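You operate a simulated robot arm through the tools that you are given. There is no shell and no other tool. Be economical: measure what you need, move in short steps, check, and stop when the job is done.

You run a simulated two-armed robot. Do the job below in one go: nothing can be reset, and whatever is moved stays where it is left.

JOB
Open the cards drawer, take the small cream sheet and leave it inside, then shut the drawer. Then put the brown wedge on the side top of the can bench. Then open the bottom drawer. Do these in the order given.
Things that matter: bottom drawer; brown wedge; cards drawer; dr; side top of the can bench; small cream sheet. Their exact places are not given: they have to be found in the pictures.

The check looks at the end state, three seconds after you hand in, the way a careful person would. Anything else that was tipped, shoved, dropped, spilled or broken makes it a failure. Flat cloth is picked up by pressing the open fingertips on it (5 to 10 N) and closing them slowly along it; thin cloth reads only 2 to 8 mm in the jaws.

ROBOT AND FRAMES
Two 7-joint arms with two-finger parallel grippers on one trunk, on a base that drives. Base frame: it is fixed to the floor where the robot stands at the start and does not move with it; the origin is under the middle of the robot, x ahead of it, y to its left, z up. Lengths are in mm, angles in degrees, forces in N, time in s.
The left shoulder is at the start at [66, 101, 984], the right one opposite. With the tool pointing down near the work surface each hand reaches from about 260 to 560 mm from the robot's upright axis, wherever it stands, measured 20 degrees to its own side. Places, roughly: bottom drawer [600, 100, 400]; brown wedge (7x4x4 cm) [-1800, 0, 900]; cards drawer [600, 100, 600]; dr [600, 100, 600]; side top of the can bench [-1800, -1300, 800]; small cream sheet (17x12x3 cm) [400, 400, 800]. Payload 2.4 kg a hand.
Tool frame (each hand has its own): the origin (TCP) lies between the finger pads and is the grasp point; the fingertips stand 24 mm ahead of it; z points along the fingers, y is the line along which they close. Largest opening 68 mm; finger width 17, thickness 10; the body of the gripper, 40 by 70 mm, starts 41 mm behind the TCP.
Orientation is told as [roll, pitch, yaw] about the base's x, y, z axes, in that order, counted from this pose: with the fingers straight down and closing along the base's y, the tool's x points along the base's -x, its y along +y and its z along -z.

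CONTROLS
- The arms move only by the tool play_rows. It takes "left_deltas", "right_deltas" or both (then of equal length, played together; a hand with none holds still); each is a list of rows, each an object (a shift or turn left out is 0, a gripper value left out holds the last) with "slide": the shift along the tool's x, y, z in mm, a list of three; "dr": the turn, a rotation vector about the tool's x, y, z in degrees, a list of three; "gripper": the gripper command, from -1 (fully open) to 1 (shut), values between in proportion. In form: [{"slide": [x, y, z], "dr": [rx, ry, rz], "gripper": gripper}, ...]. A call has 1 to 8 rows; each row shifts and turns the commanded pose from where the row before left it, along the tool's axes as they then stand. Each row takes 0.2 s and may step no farther than 50 mm and 8.6 degrees from the row before; otherwise, or with a gripper value out of range, the whole call is refused. A pose out of reach is approached as far as the arm can. The call stops where the force on the tool passes 40 N (or 10 N more than at its start, if that is more) or the arm is blocked; 0.2 s more then pass. The fingers move at their own pace (about 72 mm/s each) and stop on an object; they squeeze with about 21 N. The grip force told is the motor's: it shows also when the fingers shut on nothing. Time passes only in rows, and 0.2 s behind the last, so rows that do not move let the fingers close. The reply holds the time, the measured pose of the TCP, the force on the tool along the base axes, the opening and the grip force, in the units named above and with some noise, with the torque about the TCP (base axes, N m) and any sound that the robot's microphone picked up, and new pictures: "show" is both (left out), scene, wrist or none (wrist: the cameras of the hands that moved).
- Cameras (640 x 400 px; columns grow to the right, rows downward): "scene" is now at [154.9, -3.8, 1129.1]; the picture's right is [-0.04, -1.00, 0.00], its down [-0.69, 0.03, -0.72] and it looks along [0.72, -0.03, -0.69] (base axes); focal length 214 px, centre (320, 200). "left" rides on the left gripper at [84, -11, -75] in its tool frame; the picture's right is [0.13, 0.99, 0.00], its down [-0.60, 0.08, -0.79] and it looks along [-0.79, 0.10, 0.61] (tool axes); focal length 251 px, centre (320, 200). "right" rides on the right gripper at [84, 11, -75] in its tool frame; the picture's right is [-0.13, 0.99, 0.00], its down [-0.60, -0.08, -0.79] and it looks along [-0.79, -0.10, 0.61] (tool axes); focal length 251 px, centre (320, 200).
- lift_body(by): slides the trunk up (or, below 0, down) by that many mm; the arms and the scene camera ride with it, the base frame stays. It gives what a move gives, with no picture.
- drive_base(legs): drives the robot by 1 to 6 legs, each [ahead, left, turn to the left] in mm, mm and degrees, along the robot's own axes; the way and the turn of a leg run together, so that a leg with both is an arc; at most 1500 mm and 180 degrees a leg. The arms and the cameras ride along, it lands a little off, and it stops where it bumps. It gives what a move gives, and a new picture of the scene camera.
- aim_head(pan, tilt): turns the head with the scene camera to pan (to the left, within 86 degrees either way) and tilt (down, from -29 to 69), counted from straight ahead of the robot. It gives what a move gives, and a new picture of the scene camera.
- probe_pixels(camera, pixels): for up to 12 pixels [column, row] of the newest picture of that camera ("zoom" is the newest enlarged one), the place [x, y, z] in the base frame of the surface seen there, good to about 2 mm. It takes no simulated time.
- close_up(camera, box): a new picture of the part [left, top, right, bottom] of that camera's present view, enlarged. It takes no simulated time.
- close_job(): hands the job in; it is judged then, once.

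Keep the steps short. Do not move on a guess: measure, check each grasp and each placing, and mend mistakes. In all there are 110 turns and 260 pictures (those below and enlarged ones count). Leave the grippers open and the arms clear of the work at the hand-in unless told otherwise, and finish with a single line.

The tools are called as name(argument=value, ...) on one line, values as JSON. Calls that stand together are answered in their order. play_rows: Moves the arms, as the interface text tells. Its arguments: {"type":"object","properties":{"left_deltas":{"type":"array","items":{"type":"object","properties":{"slide":{"type":"array","items":{"type":"number"}},"dr":{"type":"array","items":{"type":"number"}},"gripper":{"type":"number"}}}},"right_deltas":{"type":"array","items":{"type":"object","properties":{"slide":{"type":"array","items":{"type":"number"}},"dr":{"type":"array","items":{"type":"number"}},"gripper":{"type":"number"}}}},"show":{"type":"string","enum":["both","scene","wrist","none"]}},"required":[]} The other tools are called the same way: lift_body (by) slides the trunk up or down; drive_base (legs) drives the base; aim_head (pan, tilt) turns the head that bears the scene camera; probe_pixels (camera, pixels) gives the place of the surface under pixels of a picture; close_up (camera, box) takes an enlarged picture of a part of a camera's view; close_job () hands the job in.

At the start:

```text
clock: 0.0
left_tcp_pos: [412.1, 217.2, 1040.7]
left_ee_rot: [-0.1, 0.0, 0.0]
left_wrist_force: [-0.9, 0.0, 0.3]
left_wrist_torque: [0.01, -0.01, 0.02]
left_gripper_width: 68.2
left_gripper_force: 0.0
right_tcp_pos: [403.6, -202.9, 1098.0]
right_ee_rot: [-0.1, 0.0, 0.0]
right_wrist_force: [0.2, 0.5, -0.2]
right_wrist_torque: [0.01, 0.02, -0.01]
right_gripper_width: 67.9
right_gripper_force: 0.1
trunk travel left (down, up): [-200.0, 650.0]
robot x, y, heading: [-0.9, -0.3, 0.1]
head pan, tilt: [-2.5, 43.9]
```

scene: 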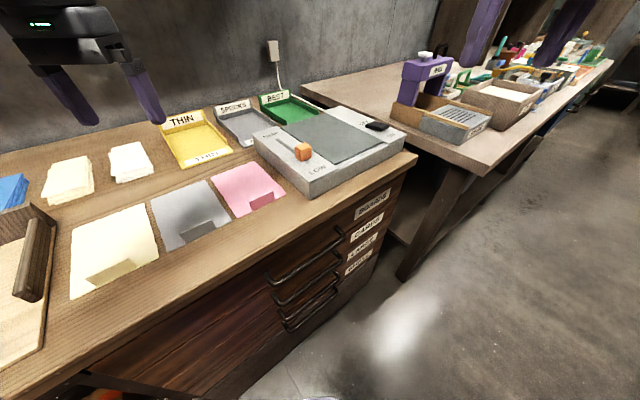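
right: 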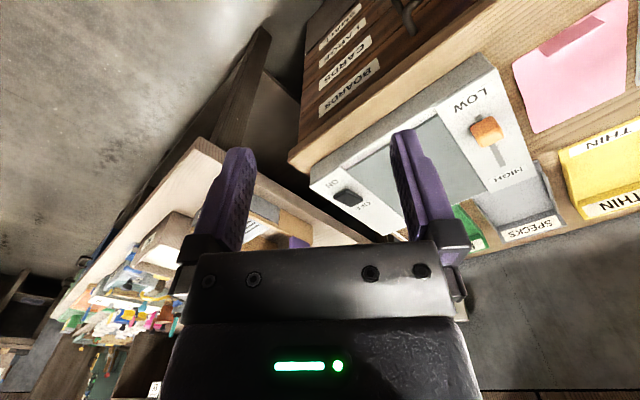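
left: 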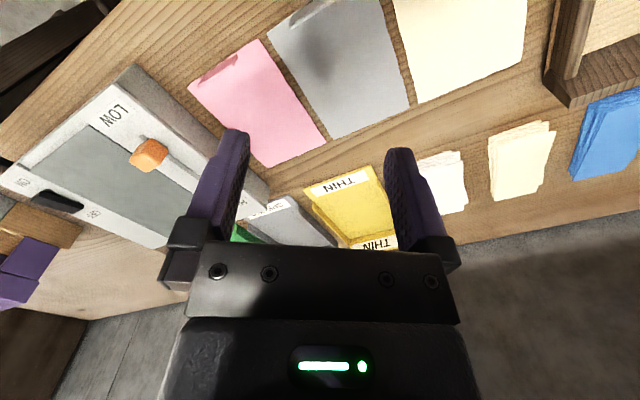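

I see a workbench with sheets and a drawer stack at the front. First I enlarge the drawer labels and the sheets.

close_up(camera="scene", box=[240, 180, 420, 340])

close_up(camera="scene", box=[0, 120, 300, 310])

probe_pixels(camera="scene", pixels=[[75, 220], [140, 207], [72, 296], [156, 260], [46, 203], [90, 185], [112, 182], [150, 172], [112, 270], [350, 228], [325, 300], [345, 235]])

```text
2.50 times, centred on (330, 260) of scene
```

zoom: 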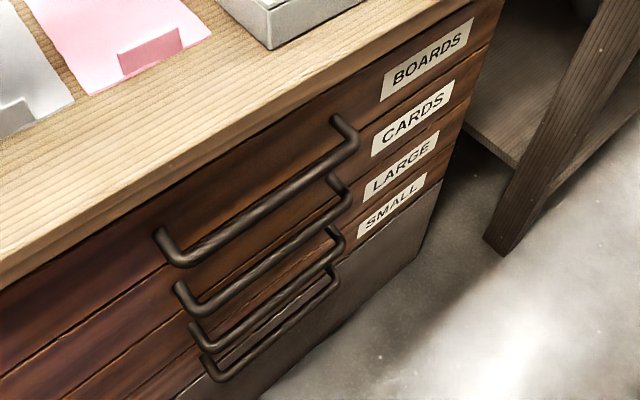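

```text
2.11 times, centred on (150, 215) of scene
```

zoom: 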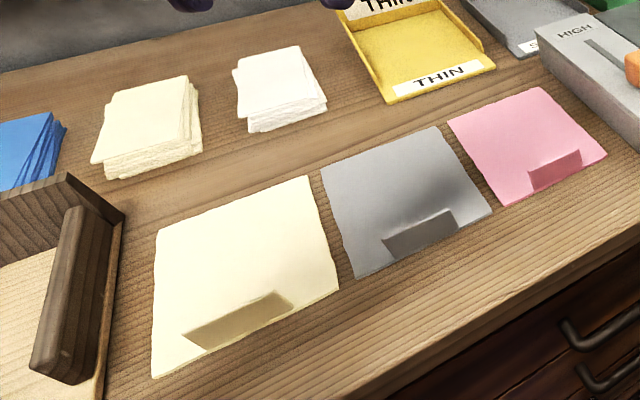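

```text
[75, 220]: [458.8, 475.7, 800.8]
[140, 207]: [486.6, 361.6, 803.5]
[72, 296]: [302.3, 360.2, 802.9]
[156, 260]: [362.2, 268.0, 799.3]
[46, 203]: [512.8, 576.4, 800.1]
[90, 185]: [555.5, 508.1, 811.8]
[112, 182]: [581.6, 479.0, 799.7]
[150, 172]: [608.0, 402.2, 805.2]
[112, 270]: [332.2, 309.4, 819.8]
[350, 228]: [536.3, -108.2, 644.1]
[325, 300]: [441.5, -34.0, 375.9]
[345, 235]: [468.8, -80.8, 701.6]
```

The drawers read BOARDS, CARDS, LARGE, SMALL from the top. I look left and further round to be sure which sheets there are.

aim_head(pan=40, tilt=50)

aim_head(pan=-10, tilt=66)

```text
clock: 1.1
left_tcp_pos: [412.4, 215.3, 1041.6]
left_ee_rot: [0.0, 0.1, 0.0]
left_wrist_force: [-0.9, 0.5, -0.2]
left_wrist_torque: [-0.02, 0.0, 0.01]
left_gripper_width: 68.1
left_gripper_force: 0.1
right_tcp_pos: [402.2, -203.7, 1098.3]
right_ee_rot: [0.0, 0.1, 0.0]
right_wrist_force: [-0.4, -0.1, -0.4]
right_wrist_torque: [-0.04, -0.02, -0.02]
right_gripper_width: 68.1
right_gripper_force: 0.1
trunk travel left (down, up): [-200.0, 650.0]
robot x, y, heading: [0.6, 0.5, 0.1]
head pan, tilt: [40.0, 50.0]
```

scene: 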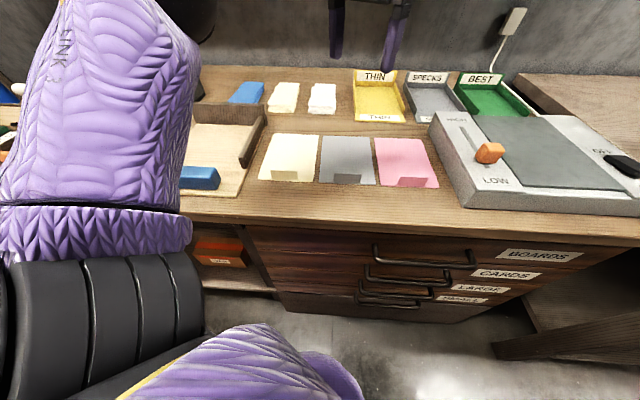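

```text
clock: 2.3
left_tcp_pos: [412.0, 216.5, 1039.8]
left_ee_rot: [0.0, 0.0, 0.0]
left_wrist_force: [0.6, -0.9, 0.5]
left_wrist_torque: [-0.04, -0.02, -0.02]
left_gripper_width: 68.2
left_gripper_force: 0.0
right_tcp_pos: [403.5, -203.8, 1097.3]
right_ee_rot: [0.0, 0.0, 0.0]
right_wrist_force: [1.2, 0.6, -0.5]
right_wrist_torque: [0.03, -0.01, -0.01]
right_gripper_width: 68.0
right_gripper_force: 0.1
trunk travel left (down, up): [-200.0, 650.0]
robot x, y, heading: [1.8, -1.6, 0.1]
head pan, tilt: [-10.0, 66.0]
```

scene: 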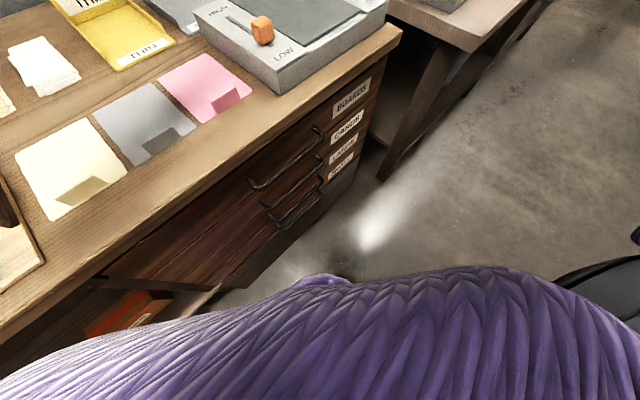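

The bench is turned about 35-40° relative to me. I measure its front edge, the handles, and the cream sheet.

probe_pixels(camera="scene", pixels=[[400, 32], [300, 112], [200, 193], [60, 300], [251, 186], [320, 130], [262, 204], [322, 158], [270, 222], [318, 190], [18, 160], [122, 178]])

close_up(camera="scene", box=[230, 70, 390, 250])

```text
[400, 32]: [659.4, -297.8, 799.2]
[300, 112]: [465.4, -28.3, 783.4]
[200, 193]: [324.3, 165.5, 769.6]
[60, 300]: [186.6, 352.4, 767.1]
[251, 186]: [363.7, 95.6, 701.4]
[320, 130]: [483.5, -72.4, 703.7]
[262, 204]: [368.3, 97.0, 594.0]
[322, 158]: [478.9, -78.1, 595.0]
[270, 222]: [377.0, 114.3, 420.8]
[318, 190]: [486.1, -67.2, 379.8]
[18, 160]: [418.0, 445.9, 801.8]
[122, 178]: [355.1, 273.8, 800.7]
```

```text
2.22 times, centred on (310, 160) of scene
```

zoom: 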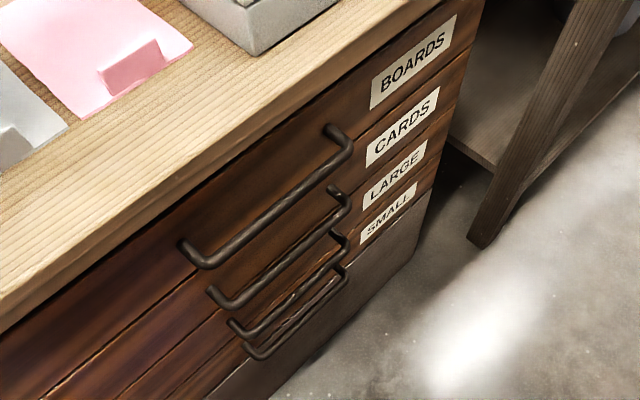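

Bench front runs along (0.586,-0.81); "into the bench" is heading about 36°. The cards handle centre is near [424, 9, 594], its bar about 9 mm proud of the top edge. I drive back a bit and right, then turn 36° to face the bench squarely.

drive_base(legs=[[-109, -190, 0], [0, 0, 36]])

aim_head(pan=0, tilt=50)

```text
clock: 5.6
left_tcp_pos: [100.6, 224.7, 1039.9]
left_ee_rot: [-0.1, -0.1, 35.6]
left_wrist_force: [0.0, 0.0, 0.6]
left_wrist_torque: [0.01, -0.03, -0.04]
left_gripper_width: 68.2
left_gripper_force: 0.0
right_tcp_pos: [338.4, -123.2, 1099.2]
right_ee_rot: [0.0, -0.1, 35.7]
right_wrist_force: [0.3, -0.7, -0.8]
right_wrist_torque: [-0.04, 0.01, 0.01]
right_gripper_width: 68.1
right_gripper_force: 0.0
trunk travel left (down, up): [-200.0, 650.0]
robot x, y, heading: [-106.7, -187.0, 35.7]
head pan, tilt: [-10.0, 66.0]
```

scene: 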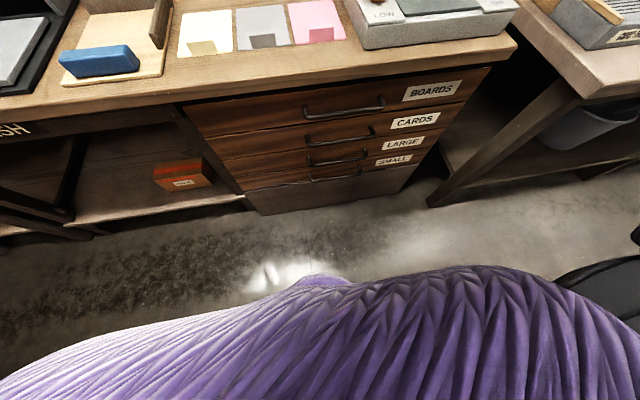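

```text
clock: 6.4
left_tcp_pos: [101.1, 225.8, 1039.9]
left_ee_rot: [-0.1, 0.1, 35.6]
left_wrist_force: [-0.1, -0.6, 0.4]
left_wrist_torque: [0.0, 0.01, 0.04]
left_gripper_width: 68.1
left_gripper_force: 0.1
right_tcp_pos: [337.8, -122.9, 1098.5]
right_ee_rot: [-0.1, 0.0, 35.6]
right_wrist_force: [-0.2, -0.1, 0.1]
right_wrist_torque: [0.0, -0.01, -0.02]
right_gripper_width: 68.2
right_gripper_force: 0.2
trunk travel left (down, up): [-200.0, 650.0]
robot x, y, heading: [-107.1, -190.0, 35.6]
head pan, tilt: [0.0, 50.0]
```

scene: 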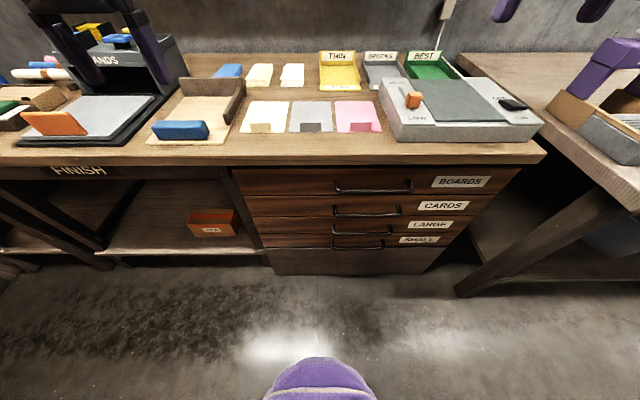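

Now I face the bench squarely. I enlarge the handles for exact measuring.

close_up(camera="scene", box=[230, 160, 490, 280])

```text
2.46 times, centred on (360, 220) of scene
```

zoom: 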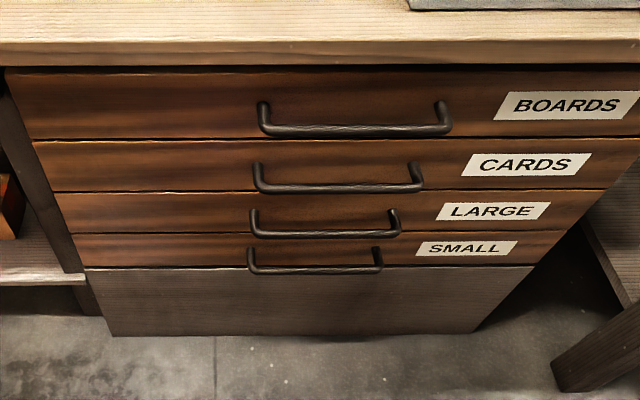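

probe_pixels(camera="zoom", pixels=[[270, 189], [340, 188], [410, 186], [260, 165], [415, 168], [340, 160], [200, 170], [320, 237], [315, 271], [315, 255], [36, 150], [620, 170]])

probe_pixels(camera="scene", pixels=[[320, 365], [300, 380], [250, 160], [500, 160], [261, 127], [242, 132], [284, 132], [248, 102], [290, 102], [310, 127]])

```text
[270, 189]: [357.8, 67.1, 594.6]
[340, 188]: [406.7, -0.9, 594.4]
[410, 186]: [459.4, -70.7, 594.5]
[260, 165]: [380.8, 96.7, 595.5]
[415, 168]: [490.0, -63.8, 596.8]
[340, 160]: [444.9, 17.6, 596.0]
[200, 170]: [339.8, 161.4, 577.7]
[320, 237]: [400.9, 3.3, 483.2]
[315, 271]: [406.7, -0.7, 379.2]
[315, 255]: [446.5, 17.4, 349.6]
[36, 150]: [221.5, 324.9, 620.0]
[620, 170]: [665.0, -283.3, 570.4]
```

```text
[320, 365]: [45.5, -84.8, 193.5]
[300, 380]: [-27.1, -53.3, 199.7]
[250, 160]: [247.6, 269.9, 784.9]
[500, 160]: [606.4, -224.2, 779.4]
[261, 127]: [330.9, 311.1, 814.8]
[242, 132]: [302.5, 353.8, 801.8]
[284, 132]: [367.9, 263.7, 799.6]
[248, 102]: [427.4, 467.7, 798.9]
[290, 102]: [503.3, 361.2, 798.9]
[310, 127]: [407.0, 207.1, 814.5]
```

Cards handle bar is at u≈329 mm (front face about 371), z≈594; base-front dome is low (z≈195) so drawers clear it. I lower the trunk by 150 mm, then turn the right hand to point forward.

lift_body(by=-150)

play_rows(right_deltas=[{"dr": [0, -8.5, 0], "gripper": -1}, {"dr": [0, -8.5, 0]}, {"dr": [0, -8.5, 0]}, {"dr": [0, -8.5, 0]}, {"dr": [0, -8.5, 0]}, {"dr": [0, -8.5, 0]}, {"dr": [0, -8.5, 0]}, {"dr": [0, -8.5, 0]}], show="none")

play_rows(right_deltas=[{"dr": [0, -8.5, 0]}, {"dr": [0, -8.5, 0]}, {"dr": [0, -5, 0]}, {"dr": [0, 0, 0]}], show="scene")

```text
clock: 8.2
left_tcp_pos: [102.5, 224.3, 891.2]
left_ee_rot: [-0.1, 0.0, 35.6]
left_wrist_force: [0.1, 0.7, 0.1]
left_wrist_torque: [0.01, 0.02, 0.02]
left_gripper_width: 68.1
left_gripper_force: 0.0
right_tcp_pos: [337.2, -124.5, 949.2]
right_ee_rot: [0.1, 0.0, 35.6]
right_wrist_force: [0.0, 0.0, 0.5]
right_wrist_torque: [-0.03, 0.01, 0.01]
right_gripper_width: 67.7
right_gripper_force: 0.0
trunk travel left (down, up): [-50.0, 800.0]
robot x, y, heading: [-104.6, -190.8, 35.6]
head pan, tilt: [0.0, 50.0]
```

```text
clock: 10.0
left_tcp_pos: [101.9, 225.5, 890.7]
left_ee_rot: [-0.1, 0.0, 35.6]
left_wrist_force: [-0.1, 0.2, 0.6]
left_wrist_torque: [-0.03, -0.01, -0.02]
left_gripper_width: 68.2
left_gripper_force: 0.1
right_tcp_pos: [339.2, -123.5, 948.3]
right_ee_rot: [0.0, -68.2, 35.6]
right_wrist_force: [0.8, -0.3, 0.5]
right_wrist_torque: [0.0, 0.03, 0.01]
right_gripper_width: 67.5
right_gripper_force: 0.2
trunk travel left (down, up): [-50.0, 800.0]
robot x, y, heading: [-106.3, -188.1, 35.9]
head pan, tilt: [0.0, 50.0]
```

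```text
clock: 11.0
left_tcp_pos: [100.7, 224.7, 891.0]
left_ee_rot: [-0.1, 0.1, 35.6]
left_wrist_force: [-0.4, -0.3, 0.1]
left_wrist_torque: [0.02, 0.0, 0.0]
left_gripper_width: 68.1
left_gripper_force: 0.1
right_tcp_pos: [342.8, -121.2, 954.0]
right_ee_rot: [-101.2, -90.1, 136.9]
right_wrist_force: [0.7, -0.4, 0.0]
right_wrist_torque: [0.0, 0.0, -0.01]
right_gripper_width: 67.8
right_gripper_force: 0.1
right hand out of reach, approached as far as the arm can: row 3
trunk travel left (down, up): [-50.0, 800.0]
robot x, y, heading: [-102.8, -191.8, 35.6]
head pan, tilt: [0.0, 50.0]
```

scene: 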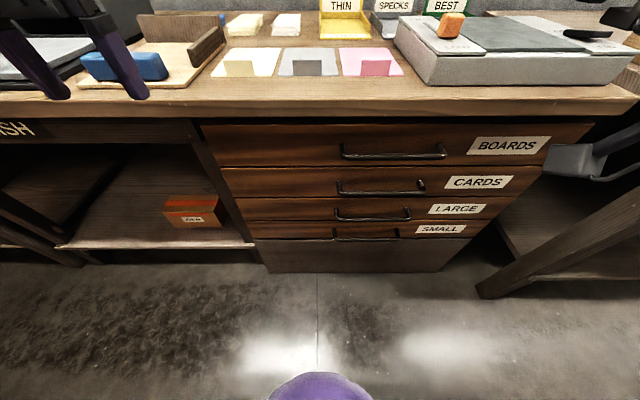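

The hand is nearly horizontal. I now lower it by 340 mm (tool x points down), clear of the handles (tips at u≈230).

play_rows(right_deltas=[{"slide": [48, 0, 0]}, {"slide": [48, 0, 0]}, {"slide": [48, 0, 0]}, {"slide": [48, 0, 0]}, {"slide": [48, 0, 0]}, {"slide": [48, 0, 0]}, {"slide": [48, 0, 0]}, {}], show="none")

play_rows(right_deltas=[{"dr": [0, 0, 8.5]}, {"dr": [0, 0, 8.5]}, {"dr": [0, 0, 8.5]}, {"dr": [0, 0, 8.5]}, {"dr": [0, 0, 8.5]}, {"dr": [0, 0, 8.5]}, {"dr": [0, 0, 8.5]}, {}], show="both")

```text
clock: 12.8
left_tcp_pos: [100.9, 226.0, 891.3]
left_ee_rot: [-0.1, 0.0, 35.5]
left_wrist_force: [0.1, 0.9, 0.3]
left_wrist_torque: [0.02, -0.02, 0.02]
left_gripper_width: 68.2
left_gripper_force: 0.0
right_tcp_pos: [380.6, -106.3, 876.4]
right_ee_rot: [-16.2, -90.0, 51.7]
right_wrist_force: [0.0, -0.3, -0.8]
right_wrist_torque: [-0.02, 0.0, -0.01]
right_gripper_width: 68.0
right_gripper_force: 0.1
right hand out of reach, approached as far as the arm can: row 1, 2, 3, 4, 5, 6, 7
trunk travel left (down, up): [-50.0, 800.0]
robot x, y, heading: [-107.7, -191.2, 35.7]
head pan, tilt: [0.0, 50.0]
```

```text
clock: 14.6
left_tcp_pos: [101.1, 224.3, 891.1]
left_ee_rot: [-0.1, -0.1, 35.6]
left_wrist_force: [0.2, 0.6, 0.8]
left_wrist_torque: [0.0, 0.01, 0.03]
left_gripper_width: 68.0
left_gripper_force: 0.0
right_tcp_pos: [380.5, -105.4, 875.7]
right_ee_rot: [90.0, -30.4, -54.4]
right_wrist_force: [0.5, 0.2, 0.1]
right_wrist_torque: [0.01, 0.02, -0.02]
right_gripper_width: 68.1
right_gripper_force: 0.1
trunk travel left (down, up): [-50.0, 800.0]
robot x, y, heading: [-113.7, -189.4, 35.8]
head pan, tilt: [0.0, 50.0]
```

scene: 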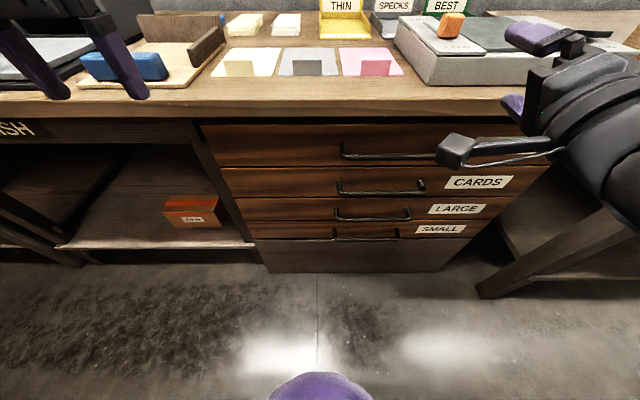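
right: 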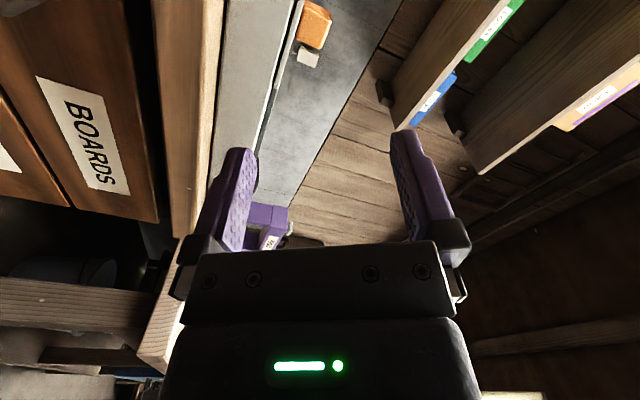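

Rolling works. I finish the roll, then go down (tool -y) in two parts.

play_rows(right_deltas=[{"dr": [0, 0, 8]}, {"dr": [0, 0, 8]}, {"dr": [0, 0, 8]}, {"dr": [0, 0, 6.2]}, {"slide": [0, -40, -10]}, {"slide": [0, -40, -10]}, {"slide": [0, -40, -10]}, {}], show="none")

```text
clock: 16.4
left_tcp_pos: [101.6, 225.3, 891.5]
left_ee_rot: [-0.1, 0.0, 35.6]
left_wrist_force: [-0.8, 0.1, 0.0]
left_wrist_torque: [-0.02, 0.01, -0.02]
left_gripper_width: 68.1
left_gripper_force: 0.0
right_tcp_pos: [376.3, -115.1, 756.9]
right_ee_rot: [89.9, -0.3, -54.5]
right_wrist_force: [-0.2, 0.5, -0.2]
right_wrist_torque: [-0.04, 0.01, 0.05]
right_gripper_width: 67.7
right_gripper_force: 0.1
right hand out of reach, approached as far as the arm can: row 5, 6
trunk travel left (down, up): [-50.0, 800.0]
robot x, y, heading: [-109.8, -190.0, 35.7]
head pan, tilt: [0.0, 50.0]
```

Now I move to in front of the cards handle: 165 mm down and 72 mm left (tool x).

play_rows(right_deltas=[{"slide": [18, -41, 0]}, {"slide": [18, -41, 0]}, {"slide": [18, -41, 0]}, {"slide": [18, -41, 0]}, {}], show="both")

```text
clock: 17.6
left_tcp_pos: [101.9, 224.4, 891.0]
left_ee_rot: [-0.2, -0.1, 35.6]
left_wrist_force: [0.3, 0.5, 0.6]
left_wrist_torque: [-0.01, 0.02, 0.06]
left_gripper_width: 68.2
left_gripper_force: 0.2
right_tcp_pos: [329.2, -59.2, 593.2]
right_ee_rot: [90.0, -0.3, -54.4]
right_wrist_force: [0.3, -0.9, 0.3]
right_wrist_torque: [-0.02, 0.01, 0.04]
right_gripper_width: 67.9
right_gripper_force: 0.0
trunk travel left (down, up): [-50.0, 800.0]
robot x, y, heading: [-108.4, -191.1, 35.4]
head pan, tilt: [0.0, 50.0]
```

scene: 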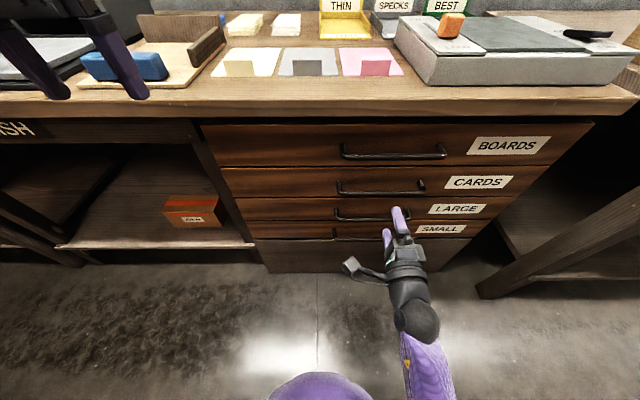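
right: 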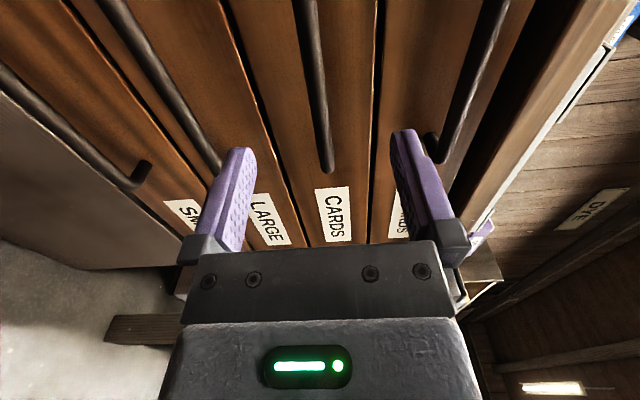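

The cards bar lies centred between the fingers. I advance 95 mm and close.

play_rows(right_deltas=[{"slide": [0, 0, 32]}, {"slide": [0, 0, 32]}, {"slide": [0, 0, 31]}, {"gripper": 1}, {}, {}, {}], show="both")

```text
clock: 19.2
left_tcp_pos: [102.2, 225.7, 889.0]
left_ee_rot: [-0.1, 0.2, 35.6]
left_wrist_force: [-0.2, -0.3, -0.4]
left_wrist_torque: [0.0, 0.01, -0.02]
left_gripper_width: 67.9
left_gripper_force: 0.1
right_tcp_pos: [410.7, -4.9, 588.6]
right_ee_rot: [89.5, -0.3, -54.4]
right_wrist_force: [-3.9, -2.3, -27.6]
right_wrist_torque: [0.05, 0.2, -0.16]
right_gripper_width: 13.9
right_gripper_force: 33.2
trunk travel left (down, up): [-50.0, 800.0]
robot x, y, heading: [-108.2, -189.5, 35.7]
head pan, tilt: [0.0, 50.0]
```

scene: 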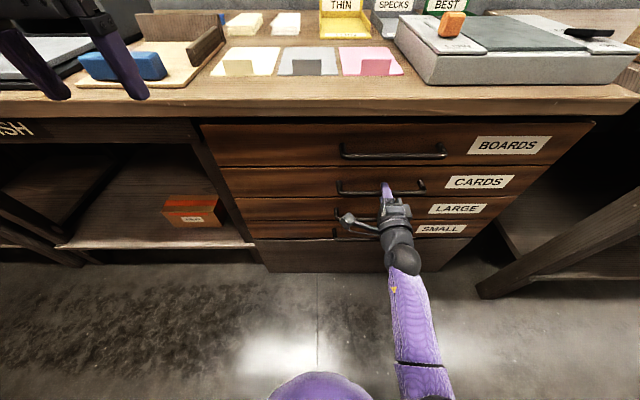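
right: 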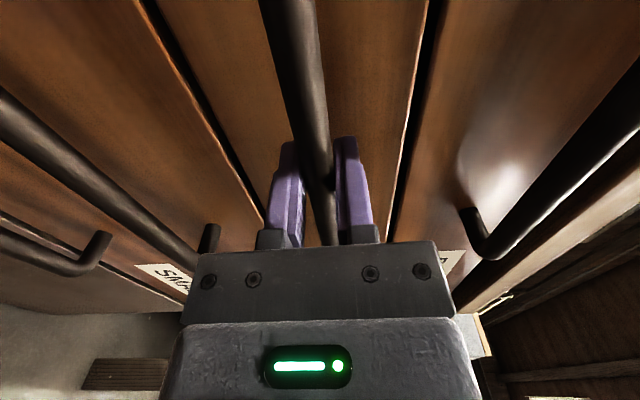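

Gripped (13.9 mm bar). The bar sits about 4 mm lower than my command, so I relax that and pull 40 mm to test.

play_rows(right_deltas=[{"slide": [0, -4, 0]}, {"slide": [0, 0, -15]}, {"slide": [0, 0, -15]}, {"slide": [0, 0, -15]}, {}], show="scene")

```text
clock: 20.4
left_tcp_pos: [100.9, 225.0, 892.6]
left_ee_rot: [-0.1, 0.0, 35.7]
left_wrist_force: [-0.1, 0.5, 0.2]
left_wrist_torque: [0.02, 0.03, 0.01]
left_gripper_width: 67.9
left_gripper_force: 0.1
right_tcp_pos: [374.7, -30.5, 588.4]
right_ee_rot: [90.3, -0.2, -54.5]
right_wrist_force: [1.7, -1.0, 8.7]
right_wrist_torque: [0.24, 0.11, -0.57]
right_gripper_width: 13.6
right_gripper_force: 33.4
trunk travel left (down, up): [-50.0, 800.0]
robot x, y, heading: [-111.3, -189.1, 35.5]
head pan, tilt: [0.0, 50.0]
```

scene: 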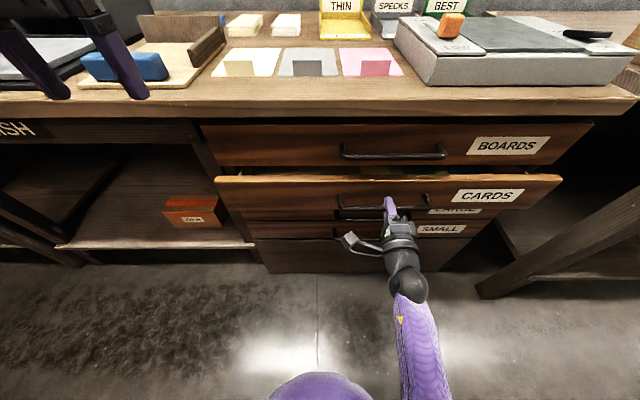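

It opens easily. I pull further.

play_rows(right_deltas=[{"slide": [0, 0, -20]}, {"slide": [0, 0, -20]}, {"slide": [0, 0, -20]}, {"slide": [0, 0, -20]}, {"slide": [0, 0, -20]}, {}], show="scene")

```text
clock: 21.8
left_tcp_pos: [100.5, 224.5, 891.6]
left_ee_rot: [0.0, -0.1, 35.6]
left_wrist_force: [0.3, -0.4, -0.3]
left_wrist_torque: [-0.03, 0.01, -0.02]
left_gripper_width: 68.0
left_gripper_force: 0.2
right_tcp_pos: [293.2, -91.1, 588.9]
right_ee_rot: [90.2, -0.3, -54.5]
right_wrist_force: [4.9, -5.9, 25.6]
right_wrist_torque: [0.25, 0.08, -0.4]
right_gripper_width: 13.7
right_gripper_force: 33.7
trunk travel left (down, up): [-50.0, 800.0]
robot x, y, heading: [-109.3, -192.0, 35.6]
head pan, tilt: [0.0, 50.0]
```

scene: 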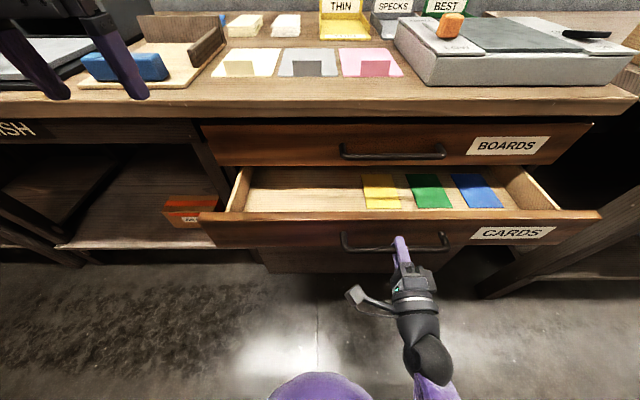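

Opened ~145 mm; coloured cards lie at the right back, the left of the drawer is empty. I pull the rest by driving back 80 mm.

play_rows(right_deltas=[{"slide": [0, 3, 0]}, {}], show="none")

drive_base(legs=[[-80, 0, 0]])

```text
clock: 22.4
left_tcp_pos: [100.9, 223.7, 890.7]
left_ee_rot: [-0.1, 0.0, 35.5]
left_wrist_force: [-0.1, -0.3, 0.0]
left_wrist_torque: [0.03, 0.02, -0.01]
left_gripper_width: 68.2
left_gripper_force: 0.1
right_tcp_pos: [293.6, -89.6, 587.7]
right_ee_rot: [89.8, -0.2, -54.4]
right_wrist_force: [3.7, -6.4, 5.1]
right_wrist_torque: [0.16, 0.09, -0.54]
right_gripper_width: 13.4
right_gripper_force: 33.5
trunk travel left (down, up): [-50.0, 800.0]
robot x, y, heading: [-108.7, -193.9, 35.5]
head pan, tilt: [0.0, 50.0]
```

```text
clock: 23.4
left_tcp_pos: [36.4, 177.4, 891.7]
left_ee_rot: [0.1, 0.1, 35.6]
left_wrist_force: [0.3, 0.4, 0.0]
left_wrist_torque: [0.01, -0.02, -0.02]
left_gripper_width: 68.0
left_gripper_force: 0.1
right_tcp_pos: [228.2, -136.6, 590.1]
right_ee_rot: [89.9, -0.2, -54.4]
right_wrist_force: [7.3, -11.6, -7.6]
right_wrist_torque: [0.13, 0.09, 0.0]
right_gripper_width: 14.0
right_gripper_force: 33.2
trunk travel left (down, up): [-50.0, 800.0]
robot x, y, heading: [-169.4, -233.0, 35.7]
head pan, tilt: [0.0, 50.0]
```

scene: 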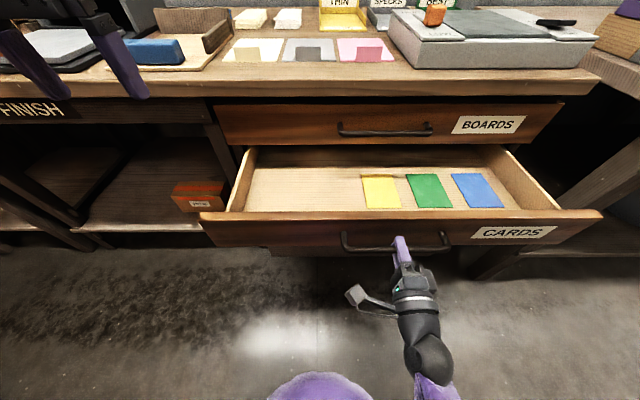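

Open about 225 mm. I measure the inside of the drawer and the free space.

probe_pixels(camera="scene", pixels=[[232, 212], [250, 160], [300, 200], [300, 180], [363, 205], [362, 178], [300, 216], [505, 200], [243, 180], [300, 155]])

close_up(camera="scene", box=[200, 20, 420, 160])

```text
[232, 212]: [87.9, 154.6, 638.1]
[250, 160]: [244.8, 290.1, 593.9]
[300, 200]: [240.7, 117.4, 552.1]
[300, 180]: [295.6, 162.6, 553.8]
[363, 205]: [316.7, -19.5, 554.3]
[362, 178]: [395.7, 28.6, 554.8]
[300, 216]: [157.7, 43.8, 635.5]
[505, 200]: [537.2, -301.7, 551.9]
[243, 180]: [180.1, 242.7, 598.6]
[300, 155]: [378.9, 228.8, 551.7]
```

```text
2.86 times, centred on (310, 90) of scene
```

zoom: 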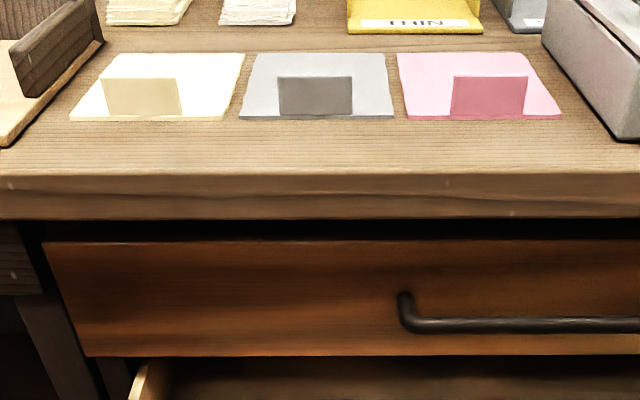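

Floor of the drawer is z≈552, rim 638, free space v −195…+88. I release the handle, back off 70 mm, and raise the trunk.

play_rows(right_deltas=[{"gripper": -1}, {}, {}, {}], show="none")

drive_base(legs=[[-80, 0, 0]])

lift_body(by=150)

play_rows(right_deltas=[{"slide": [0, 40, 0]}, {"slide": [0, 40, 0]}, {"slide": [0, 40, 0]}, {"slide": [0, 40, 0]}, {"slide": [0, 40, 0]}, {}], show="scene")

```text
clock: 24.4
left_tcp_pos: [36.7, 178.6, 890.4]
left_ee_rot: [-0.1, -0.1, 35.6]
left_wrist_force: [-0.6, -1.1, 0.4]
left_wrist_torque: [0.0, -0.01, 0.03]
left_gripper_width: 67.9
left_gripper_force: 0.0
right_tcp_pos: [228.5, -136.8, 589.6]
right_ee_rot: [90.0, -0.3, -54.3]
right_wrist_force: [0.0, 0.3, 0.1]
right_wrist_torque: [-0.01, -0.02, 0.01]
right_gripper_width: 67.8
right_gripper_force: 0.1
trunk travel left (down, up): [-50.0, 800.0]
robot x, y, heading: [-171.8, -238.2, 35.4]
head pan, tilt: [0.0, 50.0]
```

```text
clock: 25.5
left_tcp_pos: [-29.0, 132.8, 891.9]
left_ee_rot: [-0.1, 0.1, 35.4]
left_wrist_force: [-0.2, 0.3, 0.0]
left_wrist_torque: [0.04, 0.04, -0.01]
left_gripper_width: 67.9
left_gripper_force: 0.0
right_tcp_pos: [164.1, -182.2, 588.4]
right_ee_rot: [89.9, -0.2, -54.6]
right_wrist_force: [-0.8, 0.3, 0.1]
right_wrist_torque: [-0.01, 0.0, -0.01]
right_gripper_width: 68.1
right_gripper_force: 0.1
trunk travel left (down, up): [-50.0, 800.0]
robot x, y, heading: [-237.3, -281.2, 35.4]
head pan, tilt: [0.0, 50.0]
```

scene: 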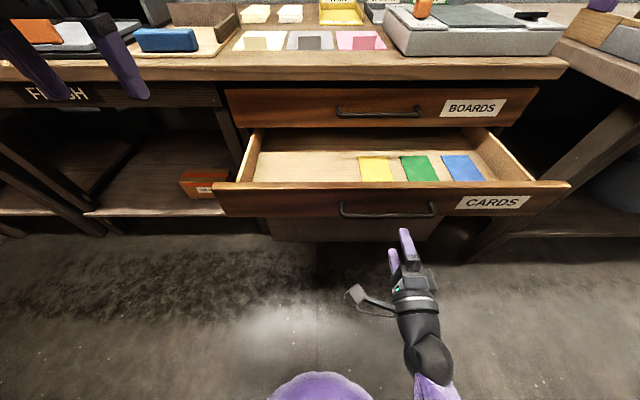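

```text
clock: 27.2
left_tcp_pos: [-28.6, 132.0, 1040.1]
left_ee_rot: [-0.2, 0.1, 35.5]
left_wrist_force: [-0.9, 0.3, 0.4]
left_wrist_torque: [0.0, 0.01, -0.01]
left_gripper_width: 68.3
left_gripper_force: 0.0
right_tcp_pos: [163.9, -181.6, 739.1]
right_ee_rot: [89.8, -0.4, -54.4]
right_wrist_force: [0.6, -0.1, -0.1]
right_wrist_torque: [0.01, 0.04, -0.01]
right_gripper_width: 68.1
right_gripper_force: 0.0
trunk travel left (down, up): [-200.0, 650.0]
robot x, y, heading: [-237.7, -284.9, 35.3]
head pan, tilt: [0.0, 50.0]
```

```text
clock: 28.0
left_tcp_pos: [-27.7, 130.6, 1041.3]
left_ee_rot: [0.0, 0.0, 35.6]
left_wrist_force: [0.4, 0.8, -0.7]
left_wrist_torque: [-0.03, 0.0, -0.04]
left_gripper_width: 67.7
left_gripper_force: 0.1
right_tcp_pos: [166.3, -189.5, 831.7]
right_ee_rot: [89.1, -9.9, -51.0]
right_wrist_force: [-0.7, 0.6, -0.8]
right_wrist_torque: [0.0, 0.0, -0.02]
right_gripper_width: 68.1
right_gripper_force: 0.0
trunk travel left (down, up): [-200.0, 650.0]
robot x, y, heading: [-239.0, -284.6, 35.5]
head pan, tilt: [0.0, 50.0]
stopped in row 3 (right hand): the arm was blocked; the commanded pose is now the measured one
```

scene: 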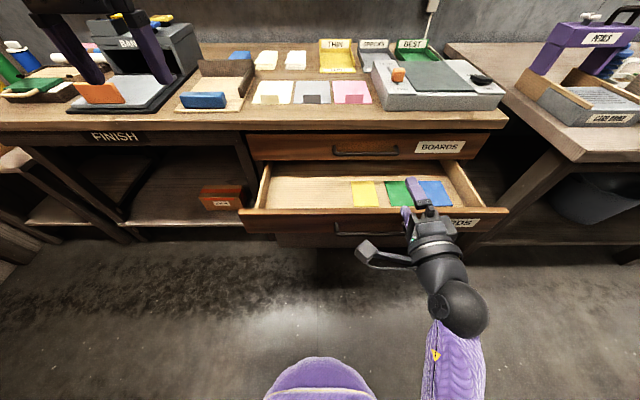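

The right hand is at z 832, clear above the drawer rim and short of the bench. I drive forward 200 mm and look.

drive_base(legs=[[200, 0, 0.4]])

aim_head(pan=0, tilt=69)

```text
clock: 29.6
left_tcp_pos: [130.3, 249.6, 1041.0]
left_ee_rot: [-0.1, -0.1, 35.9]
left_wrist_force: [0.3, -0.4, 0.3]
left_wrist_torque: [-0.02, -0.01, 0.02]
left_gripper_width: 68.3
left_gripper_force: 0.0
right_tcp_pos: [326.4, -70.2, 830.9]
right_ee_rot: [89.0, -9.9, -50.6]
right_wrist_force: [0.4, 1.2, -0.4]
right_wrist_torque: [-0.01, 0.03, 0.03]
right_gripper_width: 67.9
right_gripper_force: 0.0
trunk travel left (down, up): [-200.0, 650.0]
robot x, y, heading: [-80.5, -166.4, 35.9]
head pan, tilt: [0.0, 50.0]
```

scene: 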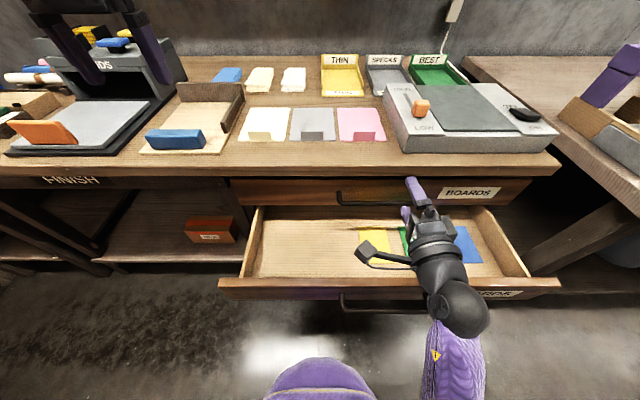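

```text
clock: 30.4
left_tcp_pos: [130.3, 248.4, 1041.7]
left_ee_rot: [-0.1, 0.0, 36.0]
left_wrist_force: [-0.4, 0.2, -0.3]
left_wrist_torque: [0.0, -0.01, 0.0]
left_gripper_width: 67.6
left_gripper_force: 0.0
right_tcp_pos: [326.0, -69.9, 830.9]
right_ee_rot: [89.1, -10.0, -50.6]
right_wrist_force: [0.2, 0.8, 0.7]
right_wrist_torque: [0.03, 0.01, 0.0]
right_gripper_width: 68.1
right_gripper_force: 0.1
trunk travel left (down, up): [-200.0, 650.0]
robot x, y, heading: [-74.5, -165.0, 35.8]
head pan, tilt: [0.0, 68.8]
```

scene: 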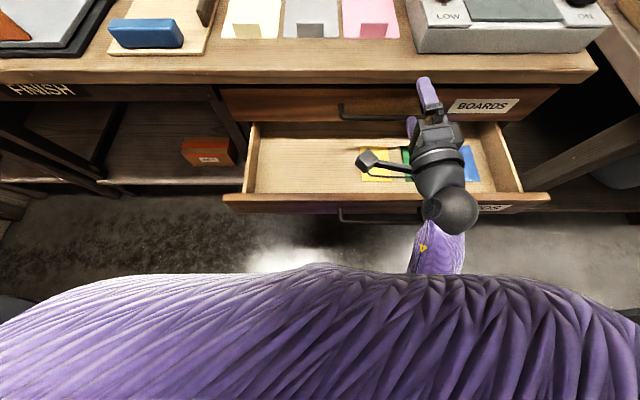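

I check the chest's front and measure the cream sheet's tab.

probe_pixels(camera="scene", pixels=[[320, 270], [320, 300], [250, 300], [345, 205], [235, 30], [265, 30], [235, 24], [265, 24], [235, 37], [268, 37], [222, 37], [280, 37]])

close_up(camera="scene", box=[210, 0, 300, 56])

```text
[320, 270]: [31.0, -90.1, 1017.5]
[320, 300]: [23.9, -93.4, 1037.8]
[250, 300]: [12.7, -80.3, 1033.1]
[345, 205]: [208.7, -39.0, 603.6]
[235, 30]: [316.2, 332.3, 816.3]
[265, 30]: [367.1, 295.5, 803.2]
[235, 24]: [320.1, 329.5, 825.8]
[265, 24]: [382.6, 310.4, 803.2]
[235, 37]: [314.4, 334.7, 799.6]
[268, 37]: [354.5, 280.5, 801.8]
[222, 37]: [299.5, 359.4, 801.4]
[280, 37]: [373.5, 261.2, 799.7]
```

```text
7.11 times, centred on (255, 28) of scene
```

zoom: 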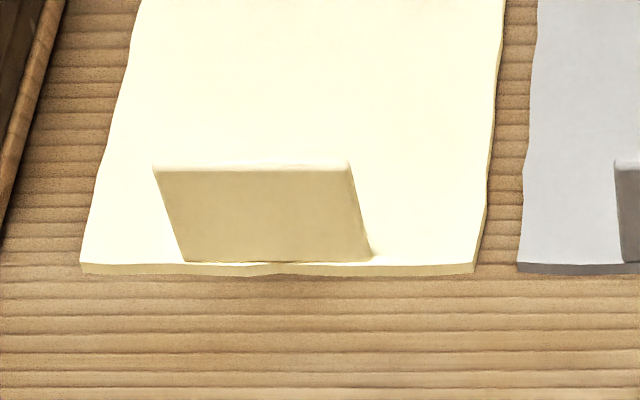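

The sheet is a rigid ~3 mm board with an upright tab at its near edge. I probe the tab's corners.

probe_pixels(camera="zoom", pixels=[[165, 180], [340, 180], [195, 250], [355, 250], [260, 215], [260, 164], [90, 268], [470, 268], [260, 150]])

drive_base(legs=[[75, 0, 0]])

```text
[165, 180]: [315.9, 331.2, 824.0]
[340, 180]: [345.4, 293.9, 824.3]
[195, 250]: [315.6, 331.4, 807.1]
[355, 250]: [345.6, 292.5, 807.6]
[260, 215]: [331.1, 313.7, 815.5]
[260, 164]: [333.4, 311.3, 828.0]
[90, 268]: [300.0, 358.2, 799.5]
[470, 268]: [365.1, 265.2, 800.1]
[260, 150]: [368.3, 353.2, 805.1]
```

```text
clock: 31.4
left_tcp_pos: [190.7, 293.1, 1040.3]
left_ee_rot: [0.0, -0.2, 35.9]
left_wrist_force: [-0.2, 1.0, 1.0]
left_wrist_torque: [0.0, -0.02, 0.02]
left_gripper_width: 68.1
left_gripper_force: 0.0
right_tcp_pos: [387.4, -27.8, 831.2]
right_ee_rot: [89.0, -10.0, -50.5]
right_wrist_force: [-1.1, 0.0, -0.2]
right_wrist_torque: [-0.02, -0.02, 0.0]
right_gripper_width: 68.1
right_gripper_force: 0.0
trunk travel left (down, up): [-200.0, 650.0]
robot x, y, heading: [-19.3, -126.0, 36.0]
head pan, tilt: [0.0, 68.8]
```

scene: 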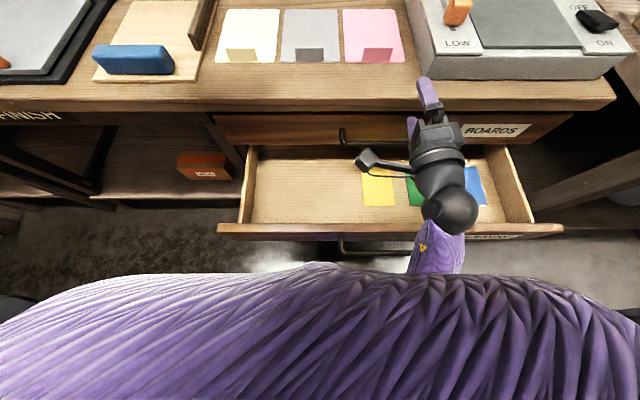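

Tab face centre is (331, 312), top z 828, 47 mm wide. I move the left hand above it (z≈950) and rotate it 90° so it closes across the tab.

play_rows(left_deltas=[{"slide": [-31.5, -17, 22], "gripper": -1}, {"slide": [-31.5, -17, 22]}, {"slide": [-31.5, -17, 22]}, {"slide": [-31.5, -16, 22]}, {"dr": [0, 0, 8.5]}, {"dr": [0, 0, 8.5]}, {"dr": [0, 0, 8.5]}, {"dr": [0, 0, 8.5]}], show="none")

play_rows(left_deltas=[{"dr": [0, 0, 8.5]}, {"dr": [0, 0, 8.5]}, {"dr": [0, 0, 8.5]}, {"dr": [0, 0, 8.5]}, {"dr": [0, 0, 8.5]}, {"dr": [0, 0, 8.5]}, {"dr": [0, 0, 5]}, {}], show="both")

```text
clock: 33.2
left_tcp_pos: [299.4, 303.1, 950.3]
left_ee_rot: [0.0, -0.3, 5.4]
left_wrist_force: [0.6, 0.9, -1.2]
left_wrist_torque: [0.07, -0.03, 0.0]
left_gripper_width: 68.0
left_gripper_force: 0.1
left hand out of reach, approached as far as the arm can: row 3, 4
right_tcp_pos: [385.7, -26.3, 831.0]
right_ee_rot: [89.0, -10.0, -50.6]
right_wrist_force: [0.3, -1.2, 0.1]
right_wrist_torque: [-0.03, 0.01, 0.0]
right_gripper_width: 68.0
right_gripper_force: 0.1
trunk travel left (down, up): [-200.0, 650.0]
robot x, y, heading: [-21.4, -121.0, 35.9]
head pan, tilt: [0.0, 68.8]
stopped in row 8 (left hand): the force on the tool passed its limit at 56 N (the readings are from after the stop); the commanded pose is now the measured one
```

```text
clock: 35.0
left_tcp_pos: [299.9, 303.9, 949.0]
left_ee_rot: [0.3, -0.3, -50.6]
left_wrist_force: [0.3, -0.6, 0.1]
left_wrist_torque: [0.03, 0.01, 0.01]
left_gripper_width: 67.9
left_gripper_force: 0.0
right_tcp_pos: [387.4, -25.3, 830.8]
right_ee_rot: [88.9, -10.0, -50.7]
right_wrist_force: [0.4, -0.6, 0.4]
right_wrist_torque: [-0.01, -0.02, 0.01]
right_gripper_width: 67.8
right_gripper_force: 0.0
trunk travel left (down, up): [-200.0, 650.0]
robot x, y, heading: [-15.3, -124.1, 35.8]
head pan, tilt: [0.0, 68.8]
```

scene: 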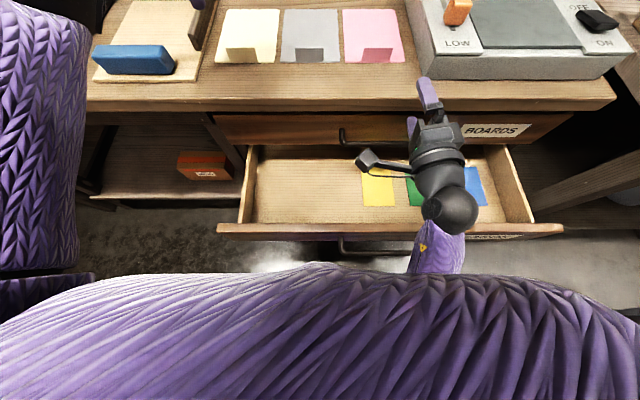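
left: 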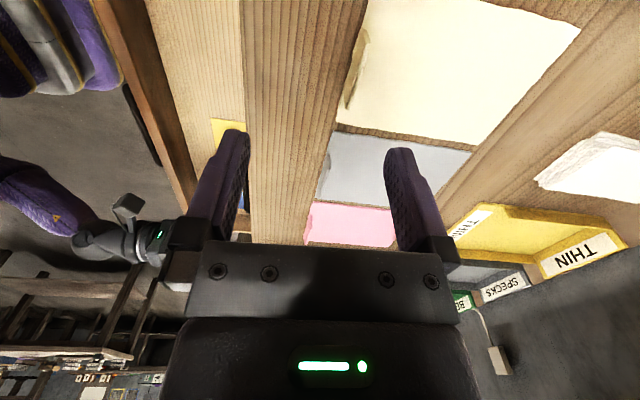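

The left hand fell ~30 mm short at that height. I lower 70 mm, finish the turn and step toward the tab; reach is better lower.

play_rows(left_deltas=[{"slide": [0, 0, 35]}, {"slide": [0, 0, 35]}, {"dr": [0, 0, 3.2]}, {"slide": [-6, 15, 0]}, {"slide": [-5, 16, 0]}, {}], show="wrist")

```text
clock: 36.4
left_tcp_pos: [320.2, 306.5, 878.1]
left_ee_rot: [0.4, -0.1, -53.8]
left_wrist_force: [-0.7, -0.6, 0.3]
left_wrist_torque: [0.02, 0.0, 0.03]
left_gripper_width: 67.9
left_gripper_force: 0.1
left hand out of reach, approached as far as the arm can: row 5
right_tcp_pos: [385.8, -26.3, 831.0]
right_ee_rot: [89.1, -10.0, -50.6]
right_wrist_force: [0.6, 0.3, 0.1]
right_wrist_torque: [0.0, -0.02, -0.01]
right_gripper_width: 67.9
right_gripper_force: 0.1
trunk travel left (down, up): [-200.0, 650.0]
robot x, y, heading: [-16.9, -124.5, 35.8]
head pan, tilt: [0.0, 68.8]
```

left: 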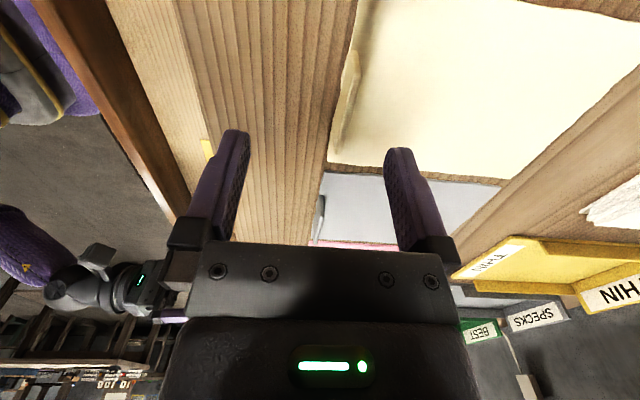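

13 mm short of the tab. I nudge the base forward 14 mm.

drive_base(legs=[[15, 0, 0]])

play_rows(left_deltas=[{"slide": [0, 0, 12]}, {"slide": [0, 0, 12]}, {}], show="wrist")

```text
clock: 37.1
left_tcp_pos: [330.9, 315.2, 878.3]
left_ee_rot: [0.3, -0.3, -53.8]
left_wrist_force: [-1.0, 0.0, 0.3]
left_wrist_torque: [0.01, 0.0, 0.0]
left_gripper_width: 68.2
left_gripper_force: 0.0
right_tcp_pos: [399.2, -18.1, 831.3]
right_ee_rot: [89.0, -10.0, -50.6]
right_wrist_force: [1.1, -0.3, -0.2]
right_wrist_torque: [0.0, -0.01, -0.02]
right_gripper_width: 68.1
right_gripper_force: 0.1
trunk travel left (down, up): [-200.0, 650.0]
robot x, y, heading: [-5.2, -117.2, 35.7]
head pan, tilt: [0.0, 68.8]
```

scene: 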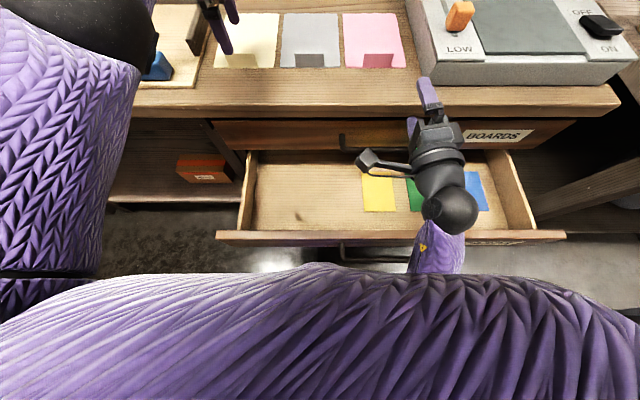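

```text
clock: 38.0
left_tcp_pos: [330.2, 313.8, 855.7]
left_ee_rot: [0.4, -0.2, -53.7]
left_wrist_force: [0.8, 0.2, 0.4]
left_wrist_torque: [0.01, 0.01, 0.02]
left_gripper_width: 67.8
left_gripper_force: 0.0
right_tcp_pos: [398.3, -19.1, 830.9]
right_ee_rot: [89.0, -10.0, -50.5]
right_wrist_force: [0.2, -0.4, -0.1]
right_wrist_torque: [-0.01, 0.0, 0.02]
right_gripper_width: 68.0
right_gripper_force: 0.0
trunk travel left (down, up): [-200.0, 650.0]
robot x, y, heading: [-6.1, -114.8, 36.0]
head pan, tilt: [0.0, 68.8]
```

left: 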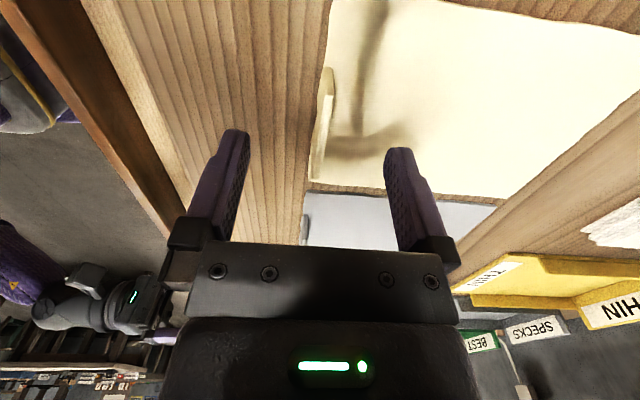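

The tab is centred between the fingers. I lower to z≈830 and close.

play_rows(left_deltas=[{"slide": [0, 0, 13]}, {"slide": [0, 0, 12]}, {"gripper": 1}, {}, {}, {}], show="wrist")

```text
clock: 39.4
left_tcp_pos: [330.9, 315.0, 831.3]
left_ee_rot: [0.3, -0.3, -53.7]
left_wrist_force: [-0.1, 0.2, 0.4]
left_wrist_torque: [-0.04, 0.0, -0.03]
left_gripper_width: 3.6
left_gripper_force: 21.4
right_tcp_pos: [398.0, -18.0, 830.3]
right_ee_rot: [89.1, -10.0, -50.6]
right_wrist_force: [-0.4, 0.4, 0.3]
right_wrist_torque: [0.0, -0.02, -0.01]
right_gripper_width: 67.7
right_gripper_force: 0.1
trunk travel left (down, up): [-200.0, 650.0]
robot x, y, heading: [-3.5, -113.6, 35.9]
head pan, tilt: [0.0, 68.8]
```

left: 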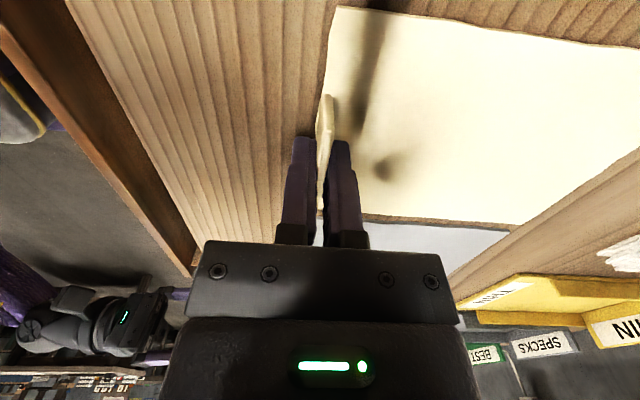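

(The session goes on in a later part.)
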